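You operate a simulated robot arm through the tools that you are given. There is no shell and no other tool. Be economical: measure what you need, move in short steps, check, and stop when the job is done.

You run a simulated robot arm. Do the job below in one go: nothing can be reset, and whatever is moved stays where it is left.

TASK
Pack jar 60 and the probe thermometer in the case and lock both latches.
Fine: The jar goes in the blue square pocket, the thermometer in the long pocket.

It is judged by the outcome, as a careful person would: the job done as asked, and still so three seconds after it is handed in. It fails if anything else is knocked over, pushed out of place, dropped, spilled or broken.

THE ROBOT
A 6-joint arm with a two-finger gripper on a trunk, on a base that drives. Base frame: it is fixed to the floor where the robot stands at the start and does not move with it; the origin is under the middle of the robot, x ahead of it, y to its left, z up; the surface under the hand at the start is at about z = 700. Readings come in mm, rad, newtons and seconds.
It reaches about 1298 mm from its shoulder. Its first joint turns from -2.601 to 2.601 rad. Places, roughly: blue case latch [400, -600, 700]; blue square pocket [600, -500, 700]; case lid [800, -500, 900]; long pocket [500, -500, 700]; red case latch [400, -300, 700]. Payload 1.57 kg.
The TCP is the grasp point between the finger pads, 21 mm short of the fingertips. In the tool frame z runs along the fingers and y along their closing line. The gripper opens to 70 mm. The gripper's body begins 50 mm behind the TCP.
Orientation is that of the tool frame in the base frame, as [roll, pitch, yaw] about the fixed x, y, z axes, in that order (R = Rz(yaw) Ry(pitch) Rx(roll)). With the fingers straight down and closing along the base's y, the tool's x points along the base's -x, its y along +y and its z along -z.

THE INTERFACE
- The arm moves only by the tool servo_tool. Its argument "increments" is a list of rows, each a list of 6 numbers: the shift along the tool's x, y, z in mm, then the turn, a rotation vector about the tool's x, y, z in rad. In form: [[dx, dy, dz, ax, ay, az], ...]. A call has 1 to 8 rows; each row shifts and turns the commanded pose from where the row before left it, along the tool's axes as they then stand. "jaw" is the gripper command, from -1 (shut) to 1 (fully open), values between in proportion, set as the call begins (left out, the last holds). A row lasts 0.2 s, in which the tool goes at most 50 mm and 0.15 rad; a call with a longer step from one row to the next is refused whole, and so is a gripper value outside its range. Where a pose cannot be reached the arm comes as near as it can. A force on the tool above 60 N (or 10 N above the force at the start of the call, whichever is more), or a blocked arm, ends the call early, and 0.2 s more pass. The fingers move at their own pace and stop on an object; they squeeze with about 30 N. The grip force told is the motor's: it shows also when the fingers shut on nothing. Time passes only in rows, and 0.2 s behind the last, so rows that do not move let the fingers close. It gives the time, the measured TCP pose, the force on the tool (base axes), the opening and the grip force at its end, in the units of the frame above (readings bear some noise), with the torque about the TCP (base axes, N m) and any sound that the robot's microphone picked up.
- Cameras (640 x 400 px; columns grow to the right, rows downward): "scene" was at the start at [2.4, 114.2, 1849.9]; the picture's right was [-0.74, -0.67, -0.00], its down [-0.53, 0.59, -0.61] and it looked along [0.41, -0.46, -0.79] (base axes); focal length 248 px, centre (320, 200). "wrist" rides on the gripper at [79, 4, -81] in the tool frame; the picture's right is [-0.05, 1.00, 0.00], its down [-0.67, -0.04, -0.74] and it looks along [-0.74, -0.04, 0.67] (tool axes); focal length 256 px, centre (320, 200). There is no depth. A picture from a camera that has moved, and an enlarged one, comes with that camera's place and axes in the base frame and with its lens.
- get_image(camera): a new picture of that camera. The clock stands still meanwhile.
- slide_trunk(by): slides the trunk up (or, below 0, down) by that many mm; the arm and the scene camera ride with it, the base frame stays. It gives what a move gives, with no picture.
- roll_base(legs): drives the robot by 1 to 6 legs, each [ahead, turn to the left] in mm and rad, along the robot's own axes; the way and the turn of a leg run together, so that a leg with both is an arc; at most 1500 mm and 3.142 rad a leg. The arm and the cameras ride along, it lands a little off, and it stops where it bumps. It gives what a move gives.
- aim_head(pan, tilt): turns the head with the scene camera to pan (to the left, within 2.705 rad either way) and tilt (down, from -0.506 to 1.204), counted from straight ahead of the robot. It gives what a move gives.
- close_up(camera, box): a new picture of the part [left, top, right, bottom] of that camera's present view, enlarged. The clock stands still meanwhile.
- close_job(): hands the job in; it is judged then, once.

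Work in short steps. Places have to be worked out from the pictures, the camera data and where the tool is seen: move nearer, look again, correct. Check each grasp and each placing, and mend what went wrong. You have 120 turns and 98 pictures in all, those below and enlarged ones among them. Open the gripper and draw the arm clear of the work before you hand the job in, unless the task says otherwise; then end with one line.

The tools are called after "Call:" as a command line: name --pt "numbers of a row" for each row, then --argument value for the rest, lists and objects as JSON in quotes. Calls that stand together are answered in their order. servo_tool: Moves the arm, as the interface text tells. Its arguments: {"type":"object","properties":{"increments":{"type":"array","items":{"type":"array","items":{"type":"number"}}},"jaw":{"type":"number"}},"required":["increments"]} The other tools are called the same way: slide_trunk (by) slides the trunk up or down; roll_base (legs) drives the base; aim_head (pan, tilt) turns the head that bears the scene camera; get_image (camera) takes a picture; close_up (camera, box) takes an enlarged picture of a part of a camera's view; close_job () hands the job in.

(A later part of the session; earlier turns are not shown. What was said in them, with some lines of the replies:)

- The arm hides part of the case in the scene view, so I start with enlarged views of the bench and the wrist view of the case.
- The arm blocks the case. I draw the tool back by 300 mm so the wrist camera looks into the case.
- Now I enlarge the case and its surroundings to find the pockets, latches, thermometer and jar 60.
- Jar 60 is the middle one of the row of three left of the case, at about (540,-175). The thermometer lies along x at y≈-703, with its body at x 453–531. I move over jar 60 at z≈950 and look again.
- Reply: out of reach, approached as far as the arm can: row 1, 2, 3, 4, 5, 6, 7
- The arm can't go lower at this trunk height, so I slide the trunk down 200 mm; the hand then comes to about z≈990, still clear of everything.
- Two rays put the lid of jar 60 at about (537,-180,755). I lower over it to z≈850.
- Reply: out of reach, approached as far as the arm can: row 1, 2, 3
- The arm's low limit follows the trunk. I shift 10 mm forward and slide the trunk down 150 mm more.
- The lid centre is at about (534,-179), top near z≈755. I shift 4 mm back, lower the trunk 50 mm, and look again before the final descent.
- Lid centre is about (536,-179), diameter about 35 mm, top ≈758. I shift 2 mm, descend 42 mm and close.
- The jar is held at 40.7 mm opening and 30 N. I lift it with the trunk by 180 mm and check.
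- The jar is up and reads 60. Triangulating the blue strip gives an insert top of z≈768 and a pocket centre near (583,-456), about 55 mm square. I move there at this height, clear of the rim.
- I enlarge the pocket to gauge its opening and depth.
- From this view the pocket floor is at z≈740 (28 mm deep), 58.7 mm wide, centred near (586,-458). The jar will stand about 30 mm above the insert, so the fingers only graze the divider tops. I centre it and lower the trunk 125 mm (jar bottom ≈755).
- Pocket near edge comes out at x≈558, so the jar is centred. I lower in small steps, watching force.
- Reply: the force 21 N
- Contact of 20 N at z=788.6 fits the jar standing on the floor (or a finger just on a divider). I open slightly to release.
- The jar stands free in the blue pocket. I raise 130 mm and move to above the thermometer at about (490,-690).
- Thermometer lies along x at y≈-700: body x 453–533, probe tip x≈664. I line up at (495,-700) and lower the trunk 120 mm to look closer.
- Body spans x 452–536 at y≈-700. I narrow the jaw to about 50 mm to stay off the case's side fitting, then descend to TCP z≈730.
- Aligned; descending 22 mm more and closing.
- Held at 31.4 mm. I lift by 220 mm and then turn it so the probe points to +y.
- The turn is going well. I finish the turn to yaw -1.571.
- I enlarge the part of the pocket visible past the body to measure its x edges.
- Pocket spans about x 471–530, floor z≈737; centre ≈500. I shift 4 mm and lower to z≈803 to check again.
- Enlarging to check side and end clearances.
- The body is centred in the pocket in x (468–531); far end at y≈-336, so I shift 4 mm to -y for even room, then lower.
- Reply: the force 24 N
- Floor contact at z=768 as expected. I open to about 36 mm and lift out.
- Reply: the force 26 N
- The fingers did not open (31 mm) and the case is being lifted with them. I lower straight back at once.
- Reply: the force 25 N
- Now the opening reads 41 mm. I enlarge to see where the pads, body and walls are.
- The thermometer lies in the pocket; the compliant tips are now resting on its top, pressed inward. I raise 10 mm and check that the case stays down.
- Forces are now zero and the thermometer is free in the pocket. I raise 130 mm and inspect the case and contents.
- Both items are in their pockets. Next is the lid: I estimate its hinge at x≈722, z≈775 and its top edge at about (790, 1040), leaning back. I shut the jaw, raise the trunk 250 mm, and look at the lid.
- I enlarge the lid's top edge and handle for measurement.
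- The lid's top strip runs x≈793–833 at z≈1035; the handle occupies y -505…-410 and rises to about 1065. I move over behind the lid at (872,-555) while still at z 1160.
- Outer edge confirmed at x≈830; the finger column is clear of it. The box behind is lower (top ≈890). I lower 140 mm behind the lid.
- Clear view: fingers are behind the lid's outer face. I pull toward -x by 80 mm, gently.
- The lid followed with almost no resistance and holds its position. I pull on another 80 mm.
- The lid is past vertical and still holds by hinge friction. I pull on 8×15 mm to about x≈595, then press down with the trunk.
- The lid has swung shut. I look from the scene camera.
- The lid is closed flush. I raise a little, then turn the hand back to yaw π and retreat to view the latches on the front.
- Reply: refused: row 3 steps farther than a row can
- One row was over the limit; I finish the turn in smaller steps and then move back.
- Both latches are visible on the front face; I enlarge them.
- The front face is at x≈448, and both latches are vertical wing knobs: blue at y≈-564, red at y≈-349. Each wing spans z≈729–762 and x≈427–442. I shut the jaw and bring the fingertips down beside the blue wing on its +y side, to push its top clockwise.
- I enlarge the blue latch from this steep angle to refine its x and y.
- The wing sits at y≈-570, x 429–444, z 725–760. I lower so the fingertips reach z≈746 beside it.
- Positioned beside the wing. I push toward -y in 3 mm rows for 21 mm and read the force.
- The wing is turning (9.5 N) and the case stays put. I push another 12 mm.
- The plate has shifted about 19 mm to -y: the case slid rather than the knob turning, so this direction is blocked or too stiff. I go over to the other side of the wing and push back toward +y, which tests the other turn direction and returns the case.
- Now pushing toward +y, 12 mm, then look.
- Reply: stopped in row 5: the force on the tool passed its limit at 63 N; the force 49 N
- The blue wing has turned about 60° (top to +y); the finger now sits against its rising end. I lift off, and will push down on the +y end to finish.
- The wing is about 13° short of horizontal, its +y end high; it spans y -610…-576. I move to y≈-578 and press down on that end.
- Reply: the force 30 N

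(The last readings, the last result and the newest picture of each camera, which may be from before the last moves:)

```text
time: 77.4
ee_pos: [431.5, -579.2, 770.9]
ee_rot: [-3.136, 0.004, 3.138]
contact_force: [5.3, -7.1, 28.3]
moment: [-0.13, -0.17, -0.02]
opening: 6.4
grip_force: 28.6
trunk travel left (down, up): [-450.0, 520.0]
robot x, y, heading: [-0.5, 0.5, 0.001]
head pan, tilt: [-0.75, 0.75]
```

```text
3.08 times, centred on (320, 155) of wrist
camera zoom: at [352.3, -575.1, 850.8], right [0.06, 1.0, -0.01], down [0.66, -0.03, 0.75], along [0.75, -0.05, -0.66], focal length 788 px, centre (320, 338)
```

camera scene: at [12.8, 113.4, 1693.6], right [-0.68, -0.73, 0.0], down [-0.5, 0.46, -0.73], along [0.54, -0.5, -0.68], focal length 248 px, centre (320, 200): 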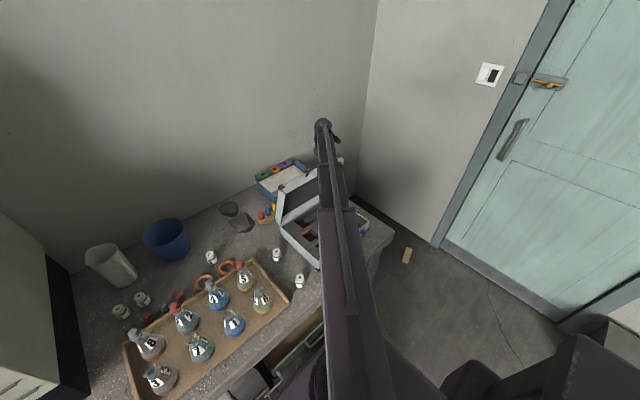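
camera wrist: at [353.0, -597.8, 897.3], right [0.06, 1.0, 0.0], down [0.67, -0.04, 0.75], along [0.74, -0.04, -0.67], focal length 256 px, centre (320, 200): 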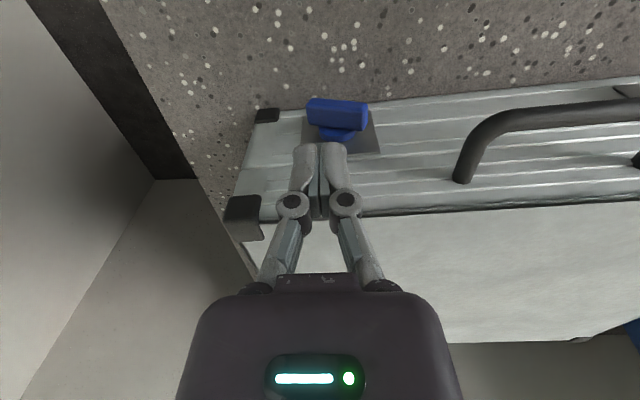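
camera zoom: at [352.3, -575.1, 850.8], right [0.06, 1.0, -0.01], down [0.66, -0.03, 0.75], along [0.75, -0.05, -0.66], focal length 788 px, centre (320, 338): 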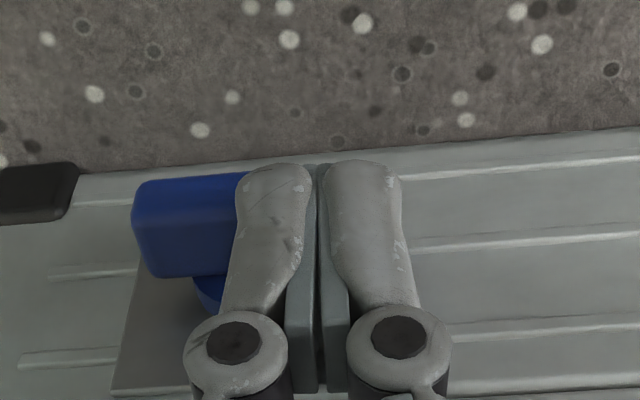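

The wing edge is now parallel to the case ribs. I press 2 mm more, then lift and check.

Call:
slide_trunk --by -2

Call:
slide_trunk --by 60

Call:
close_up --camera "wrist" --box '[190, 60, 430, 200]'

```text
time: 77.9
ee_pos: [432.0, -579.3, 771.6]
ee_rot: [-3.133, 0.004, 3.139]
contact_force: [-0.7, 0.1, 41.0]
moment: [-0.01, -0.12, -0.1]
opening: 6.2
grip_force: 28.4
trunk travel left (down, up): [-449.0, 521.0]
robot x, y, heading: [-1.9, -3.6, 0.002]
head pan, tilt: [-0.75, 0.75]
stopped: the force on the tool passed its limit at 65 N (the readings are from after the stop); the commanded pose is now the measured one
```

```text
time: 78.9
ee_pos: [433.1, -580.1, 827.7]
ee_rot: [-3.133, 0.005, 3.139]
contact_force: [0.4, -0.4, -0.2]
moment: [-0.01, 0.01, 0.02]
opening: 0.3
grip_force: 28.1
trunk travel left (down, up): [-509.0, 461.0]
robot x, y, heading: [0.1, -2.0, 0.004]
head pan, tilt: [-0.75, 0.75]
```

```text
2.67 times, centred on (310, 130) of wrist
camera zoom: at [353.5, -576.5, 908.2], right [0.06, 1.0, -0.01], down [0.66, -0.03, 0.75], along [0.75, -0.05, -0.66], focal length 683 px, centre (347, 387)
```

zoom: 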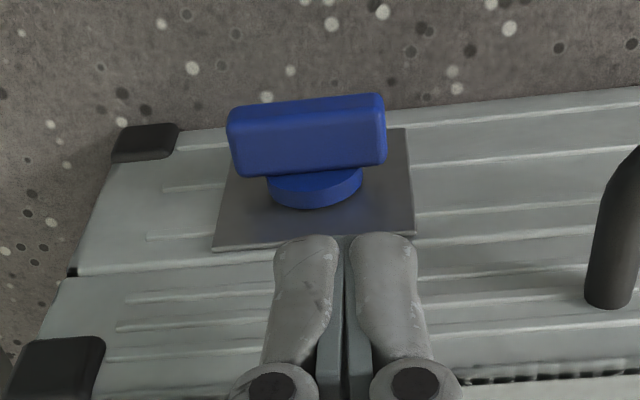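

Blue is now horizontal against its stop, parallel to the ribs. Next the red latch: I raise 50 mm and move along y to about -394, on the -y side of the red wing.

Call:
slide_trunk --by 50

Call:
servo_tool --pt "0 45 0 0 0 0" --pt "0 45 0 0 0 0" --pt "0 45 0 0 0 0" --pt "0 45 0 0 0 0" --pt "0 3 0 0 0 0" --pt "0 0 0 0 0 0"

Call:
close_up --camera "wrist" --box '[220, 20, 460, 170]'

```text
time: 79.8
ee_pos: [432.1, -582.1, 879.0]
ee_rot: [-3.137, 0.003, -3.141]
contact_force: [0.3, 0.3, 0.2]
moment: [0.02, -0.01, -0.01]
opening: 0.0
grip_force: 28.4
trunk travel left (down, up): [-559.0, 411.0]
robot x, y, heading: [0.2, -2.5, 0.002]
head pan, tilt: [-0.75, 0.75]
```

```text
time: 81.2
ee_pos: [433.2, -397.9, 878.5]
ee_rot: [-3.137, 0.005, 3.14]
contact_force: [-0.3, 0.0, 0.4]
moment: [0.04, 0.01, -0.03]
opening: 0.0
grip_force: 28.4
trunk travel left (down, up): [-559.0, 411.0]
robot x, y, heading: [4.8, -1.5, 0.001]
head pan, tilt: [-0.75, 0.75]
```

```text
2.67 times, centred on (340, 95) of wrist
camera zoom: at [353.8, -393.0, 958.2], right [0.06, 1.0, -0.01], down [0.66, -0.03, 0.75], along [0.75, -0.05, -0.66], focal length 683 px, centre (267, 480)
```

zoom: 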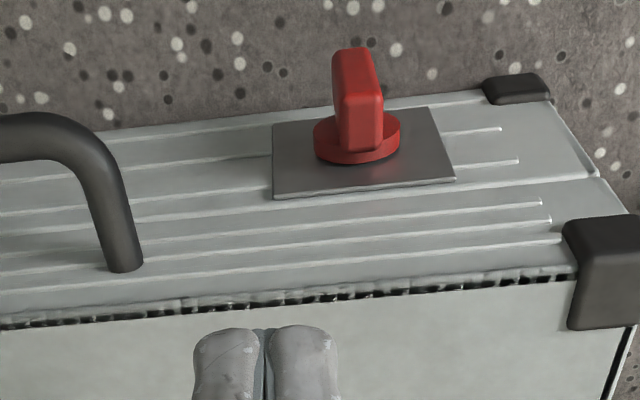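

Red wing is at y≈-373, x 426–439, still vertical. I shift x by -3 mm, lower so the tips are at z≈751, and push toward +y.

Call:
servo_tool --pt "3 0 0 0 0 0" --pt "0 0 0 0 0 0"

Call:
slide_trunk --by -106

Call:
servo_tool --pt "0 4 0 0 0 0" --pt "0 4 0 0 0 0" --pt "0 3 0 0 0 0" --pt "0 3 0 0 0 0" --pt "0 3 0 0 0 0"

Call:
close_up --camera "wrist" --box '[240, 90, 440, 240]'

```text
time: 81.8
ee_pos: [430.2, -396.5, 877.7]
ee_rot: [-3.135, 0.002, 3.141]
contact_force: [0.2, 0.2, -0.1]
moment: [0.02, 0.0, -0.02]
opening: 0.2
grip_force: 28.8
trunk travel left (down, up): [-559.0, 411.0]
robot x, y, heading: [-0.1, 0.7, -0.0]
head pan, tilt: [-0.75, 0.75]
```

```text
time: 83.2
ee_pos: [430.7, -397.2, 772.7]
ee_rot: [-3.133, 0.003, 3.139]
contact_force: [0.0, -0.3, -0.6]
moment: [-0.01, 0.01, -0.01]
opening: 0.0
grip_force: 28.8
trunk travel left (down, up): [-453.0, 517.0]
robot x, y, heading: [1.5, -2.3, 0.003]
head pan, tilt: [-0.75, 0.75]
```

```text
time: 84.4
ee_pos: [428.6, -379.8, 773.2]
ee_rot: [-3.137, 0.006, 3.138]
contact_force: [-1.8, -2.3, 1.8]
moment: [-0.05, 0.06, 0.04]
opening: 0.0
grip_force: 28.7
trunk travel left (down, up): [-453.0, 517.0]
robot x, y, heading: [-0.3, -2.4, -0.003]
head pan, tilt: [-0.75, 0.75]
```

```text
2.67 times, centred on (340, 165) of wrist
camera zoom: at [350.1, -374.9, 852.3], right [0.06, 1.0, -0.01], down [0.66, -0.03, 0.75], along [0.75, -0.05, -0.66], focal length 683 px, centre (267, 293)
```

zoom: 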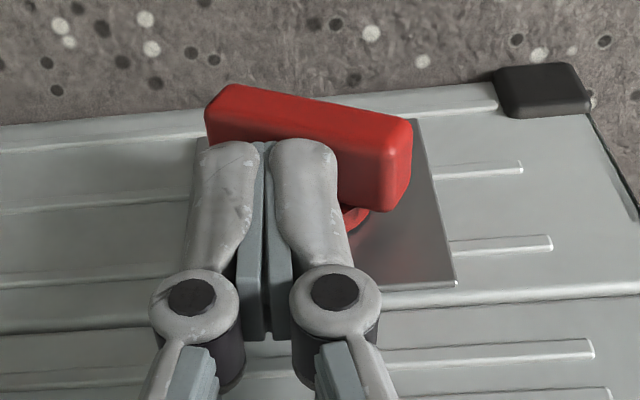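

Red turned easily in the same sense, about 65–70°. I lift, move to its +y end (y≈-358) and press down.

Call:
slide_trunk --by 30

Call:
servo_tool --pt "0 11 0 0 0 0" --pt "0 11 0 0 0 0" --pt "0 0 0 0 0 0"

Call:
slide_trunk --by -27

Call:
slide_trunk --by -5

Call:
close_up --camera "wrist" --box '[220, 90, 420, 220]'

```text
time: 85.1
ee_pos: [430.3, -379.0, 802.3]
ee_rot: [-3.136, 0.004, 3.141]
contact_force: [-0.7, 0.8, -0.2]
moment: [0.01, 0.02, -0.02]
opening: 0.0
grip_force: 28.8
trunk travel left (down, up): [-483.0, 487.0]
robot x, y, heading: [2.7, -4.8, 0.002]
head pan, tilt: [-0.75, 0.75]
```

```text
time: 85.9
ee_pos: [429.1, -359.0, 802.1]
ee_rot: [-3.133, 0.003, 3.137]
contact_force: [-0.4, -0.3, -0.2]
moment: [-0.01, 0.0, -0.02]
opening: 0.0
grip_force: 28.7
trunk travel left (down, up): [-483.0, 487.0]
robot x, y, heading: [-1.1, 0.5, 0.003]
head pan, tilt: [-0.75, 0.75]
```

```text
time: 86.6
ee_pos: [429.8, -358.4, 776.4]
ee_rot: [-3.135, 0.002, 3.139]
contact_force: [0.0, 0.3, 0.5]
moment: [-0.03, 0.0, 0.03]
opening: 0.0
grip_force: 28.8
trunk travel left (down, up): [-456.0, 514.0]
robot x, y, heading: [1.7, 0.5, 0.002]
head pan, tilt: [-0.75, 0.75]
```

```text
time: 87.2
ee_pos: [428.3, -357.3, 770.3]
ee_rot: [-3.136, 0.004, 3.137]
contact_force: [-2.0, -0.3, 15.0]
moment: [-0.06, 0.07, -0.01]
opening: 5.9
grip_force: 28.2
trunk travel left (down, up): [-451.0, 519.0]
robot x, y, heading: [0.4, -3.6, 0.003]
head pan, tilt: [-0.75, 0.75]
```

```text
3.08 times, centred on (320, 155) of wrist
camera zoom: at [349.2, -353.1, 850.8], right [0.06, 1.0, -0.01], down [0.66, -0.03, 0.75], along [0.75, -0.05, -0.66], focal length 788 px, centre (320, 338)
```

zoom: 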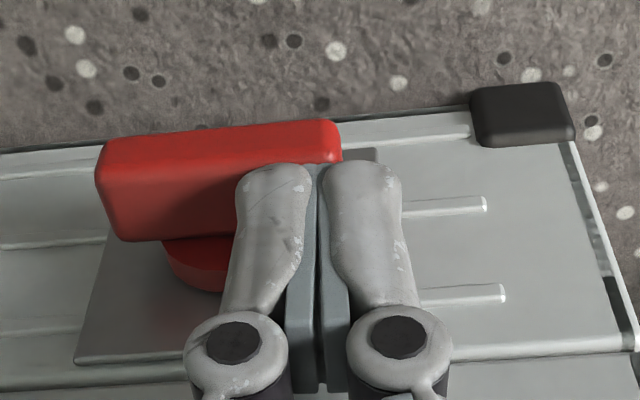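

Red looks parallel to the ribs. I press 2 mm more to the stop, lift, and check.

Call:
slide_trunk --by -2

Call:
slide_trunk --by 110

Call:
get_image --camera "wrist"

```text
time: 87.7
ee_pos: [427.6, -357.9, 770.2]
ee_rot: [-3.132, 0.005, 3.138]
contact_force: [5.3, -8.7, 58.7]
moment: [-0.34, 0.03, -0.02]
opening: 5.8
grip_force: 28.7
trunk travel left (down, up): [-449.0, 521.0]
robot x, y, heading: [-3.9, 1.1, 0.003]
head pan, tilt: [-0.75, 0.75]
```

```text
time: 89.1
ee_pos: [429.3, -356.3, 878.2]
ee_rot: [-3.134, 0.002, 3.139]
contact_force: [0.1, -0.2, -1.3]
moment: [-0.01, 0.0, -0.01]
opening: 0.1
grip_force: 29.1
trunk travel left (down, up): [-559.0, 411.0]
robot x, y, heading: [-1.3, 0.1, 0.001]
head pan, tilt: [-0.75, 0.75]
```

```text
19 pictures are left
camera wrist: at [349.9, -353.3, 958.2], right [0.06, 1.0, -0.01], down [0.66, -0.03, 0.75], along [0.75, -0.05, -0.66], focal length 256 px, centre (320, 200)
```

wrist: 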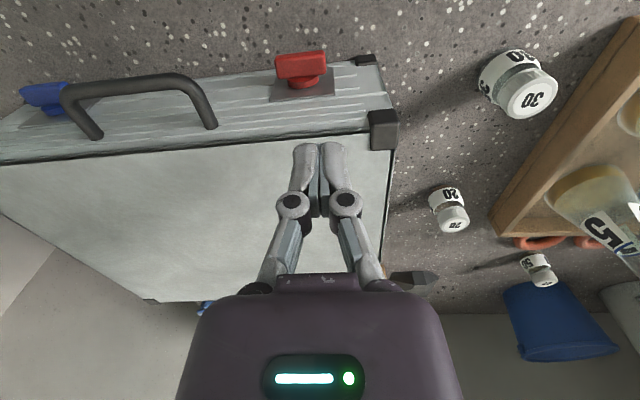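

Both wings are horizontal. I open the gripper, back off, and check the whole case once more.

Call:
servo_tool --pt "40 -10 0 0 0 0" --pt "40 -10 0 0 0 0" --pt "40 -20 0 0 0 0" --pt "20 -20 0 0 0 0" --pt "0 0 0 0 0 0" --jaw 1

Call:
slide_trunk --by 150

Call:
get_image --camera "wrist"

Call:
close_up --camera "wrist" --box '[170, 60, 450, 200]'

Call:
get_image --camera "scene"

```text
time: 90.3
ee_pos: [298.6, -428.6, 878.0]
ee_rot: [-3.134, 0.003, 3.14]
contact_force: [0.5, -0.4, -1.1]
moment: [-0.04, 0.02, 0.0]
opening: 69.8
grip_force: 0.0
out of reach, approached as far as the arm can: row 2, 3
trunk travel left (down, up): [-559.0, 411.0]
robot x, y, heading: [-0.9, 0.4, 0.002]
head pan, tilt: [-0.75, 0.75]
```

```text
time: 92.1
ee_pos: [298.6, -428.9, 1028.9]
ee_rot: [-3.134, 0.006, 3.139]
contact_force: [-0.5, -0.2, 0.4]
moment: [-0.02, -0.01, -0.01]
opening: 70.0
grip_force: 0.0
trunk travel left (down, up): [-709.0, 261.0]
robot x, y, heading: [0.7, -6.0, -0.001]
head pan, tilt: [-0.75, 0.75]
```

```text
18 pictures are left
camera wrist: at [219.4, -424.4, 1108.2], right [0.06, 1.0, -0.01], down [0.66, -0.03, 0.75], along [0.75, -0.05, -0.66], focal length 256 px, centre (320, 200)
```

wrist: 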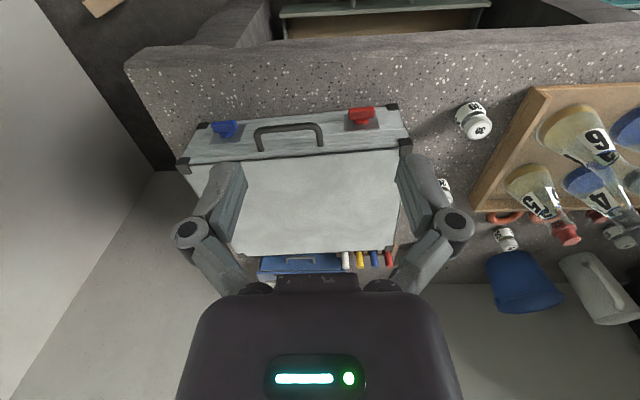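

```text
2.29 times, centred on (310, 130) of wrist
camera zoom: at [219.4, -424.4, 1108.2], right [0.06, 1.0, -0.01], down [0.66, -0.03, 0.75], along [0.75, -0.05, -0.66], focal length 585 px, centre (343, 360)
```

zoom: 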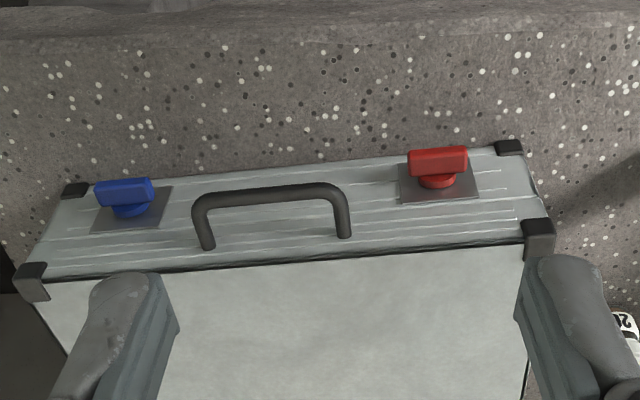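

```text
16 pictures are left
camera scene: at [12.9, 113.4, 1701.7], right [-0.68, -0.73, 0.0], down [-0.5, 0.46, -0.73], along [0.54, -0.5, -0.68], focal length 248 px, centre (320, 200)
```

scene: 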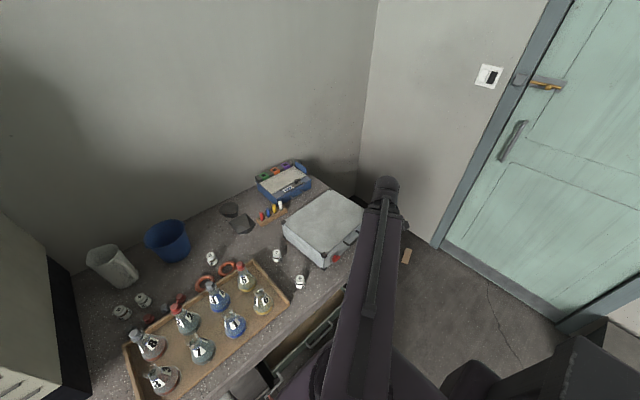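

The case is shut and both latches are horizontal at their stops. The surroundings are undisturbed, the gripper is open and the arm is clear, so I hand the job in.

Call:
close_job

```text
The job is handed in.
```

I packed jar 60 in the blue square pocket and the thermometer in the long pocket, closed the lid, and turned both latches to their stops. While being worked, the case slid about 20 mm to the right and turned about 3°.
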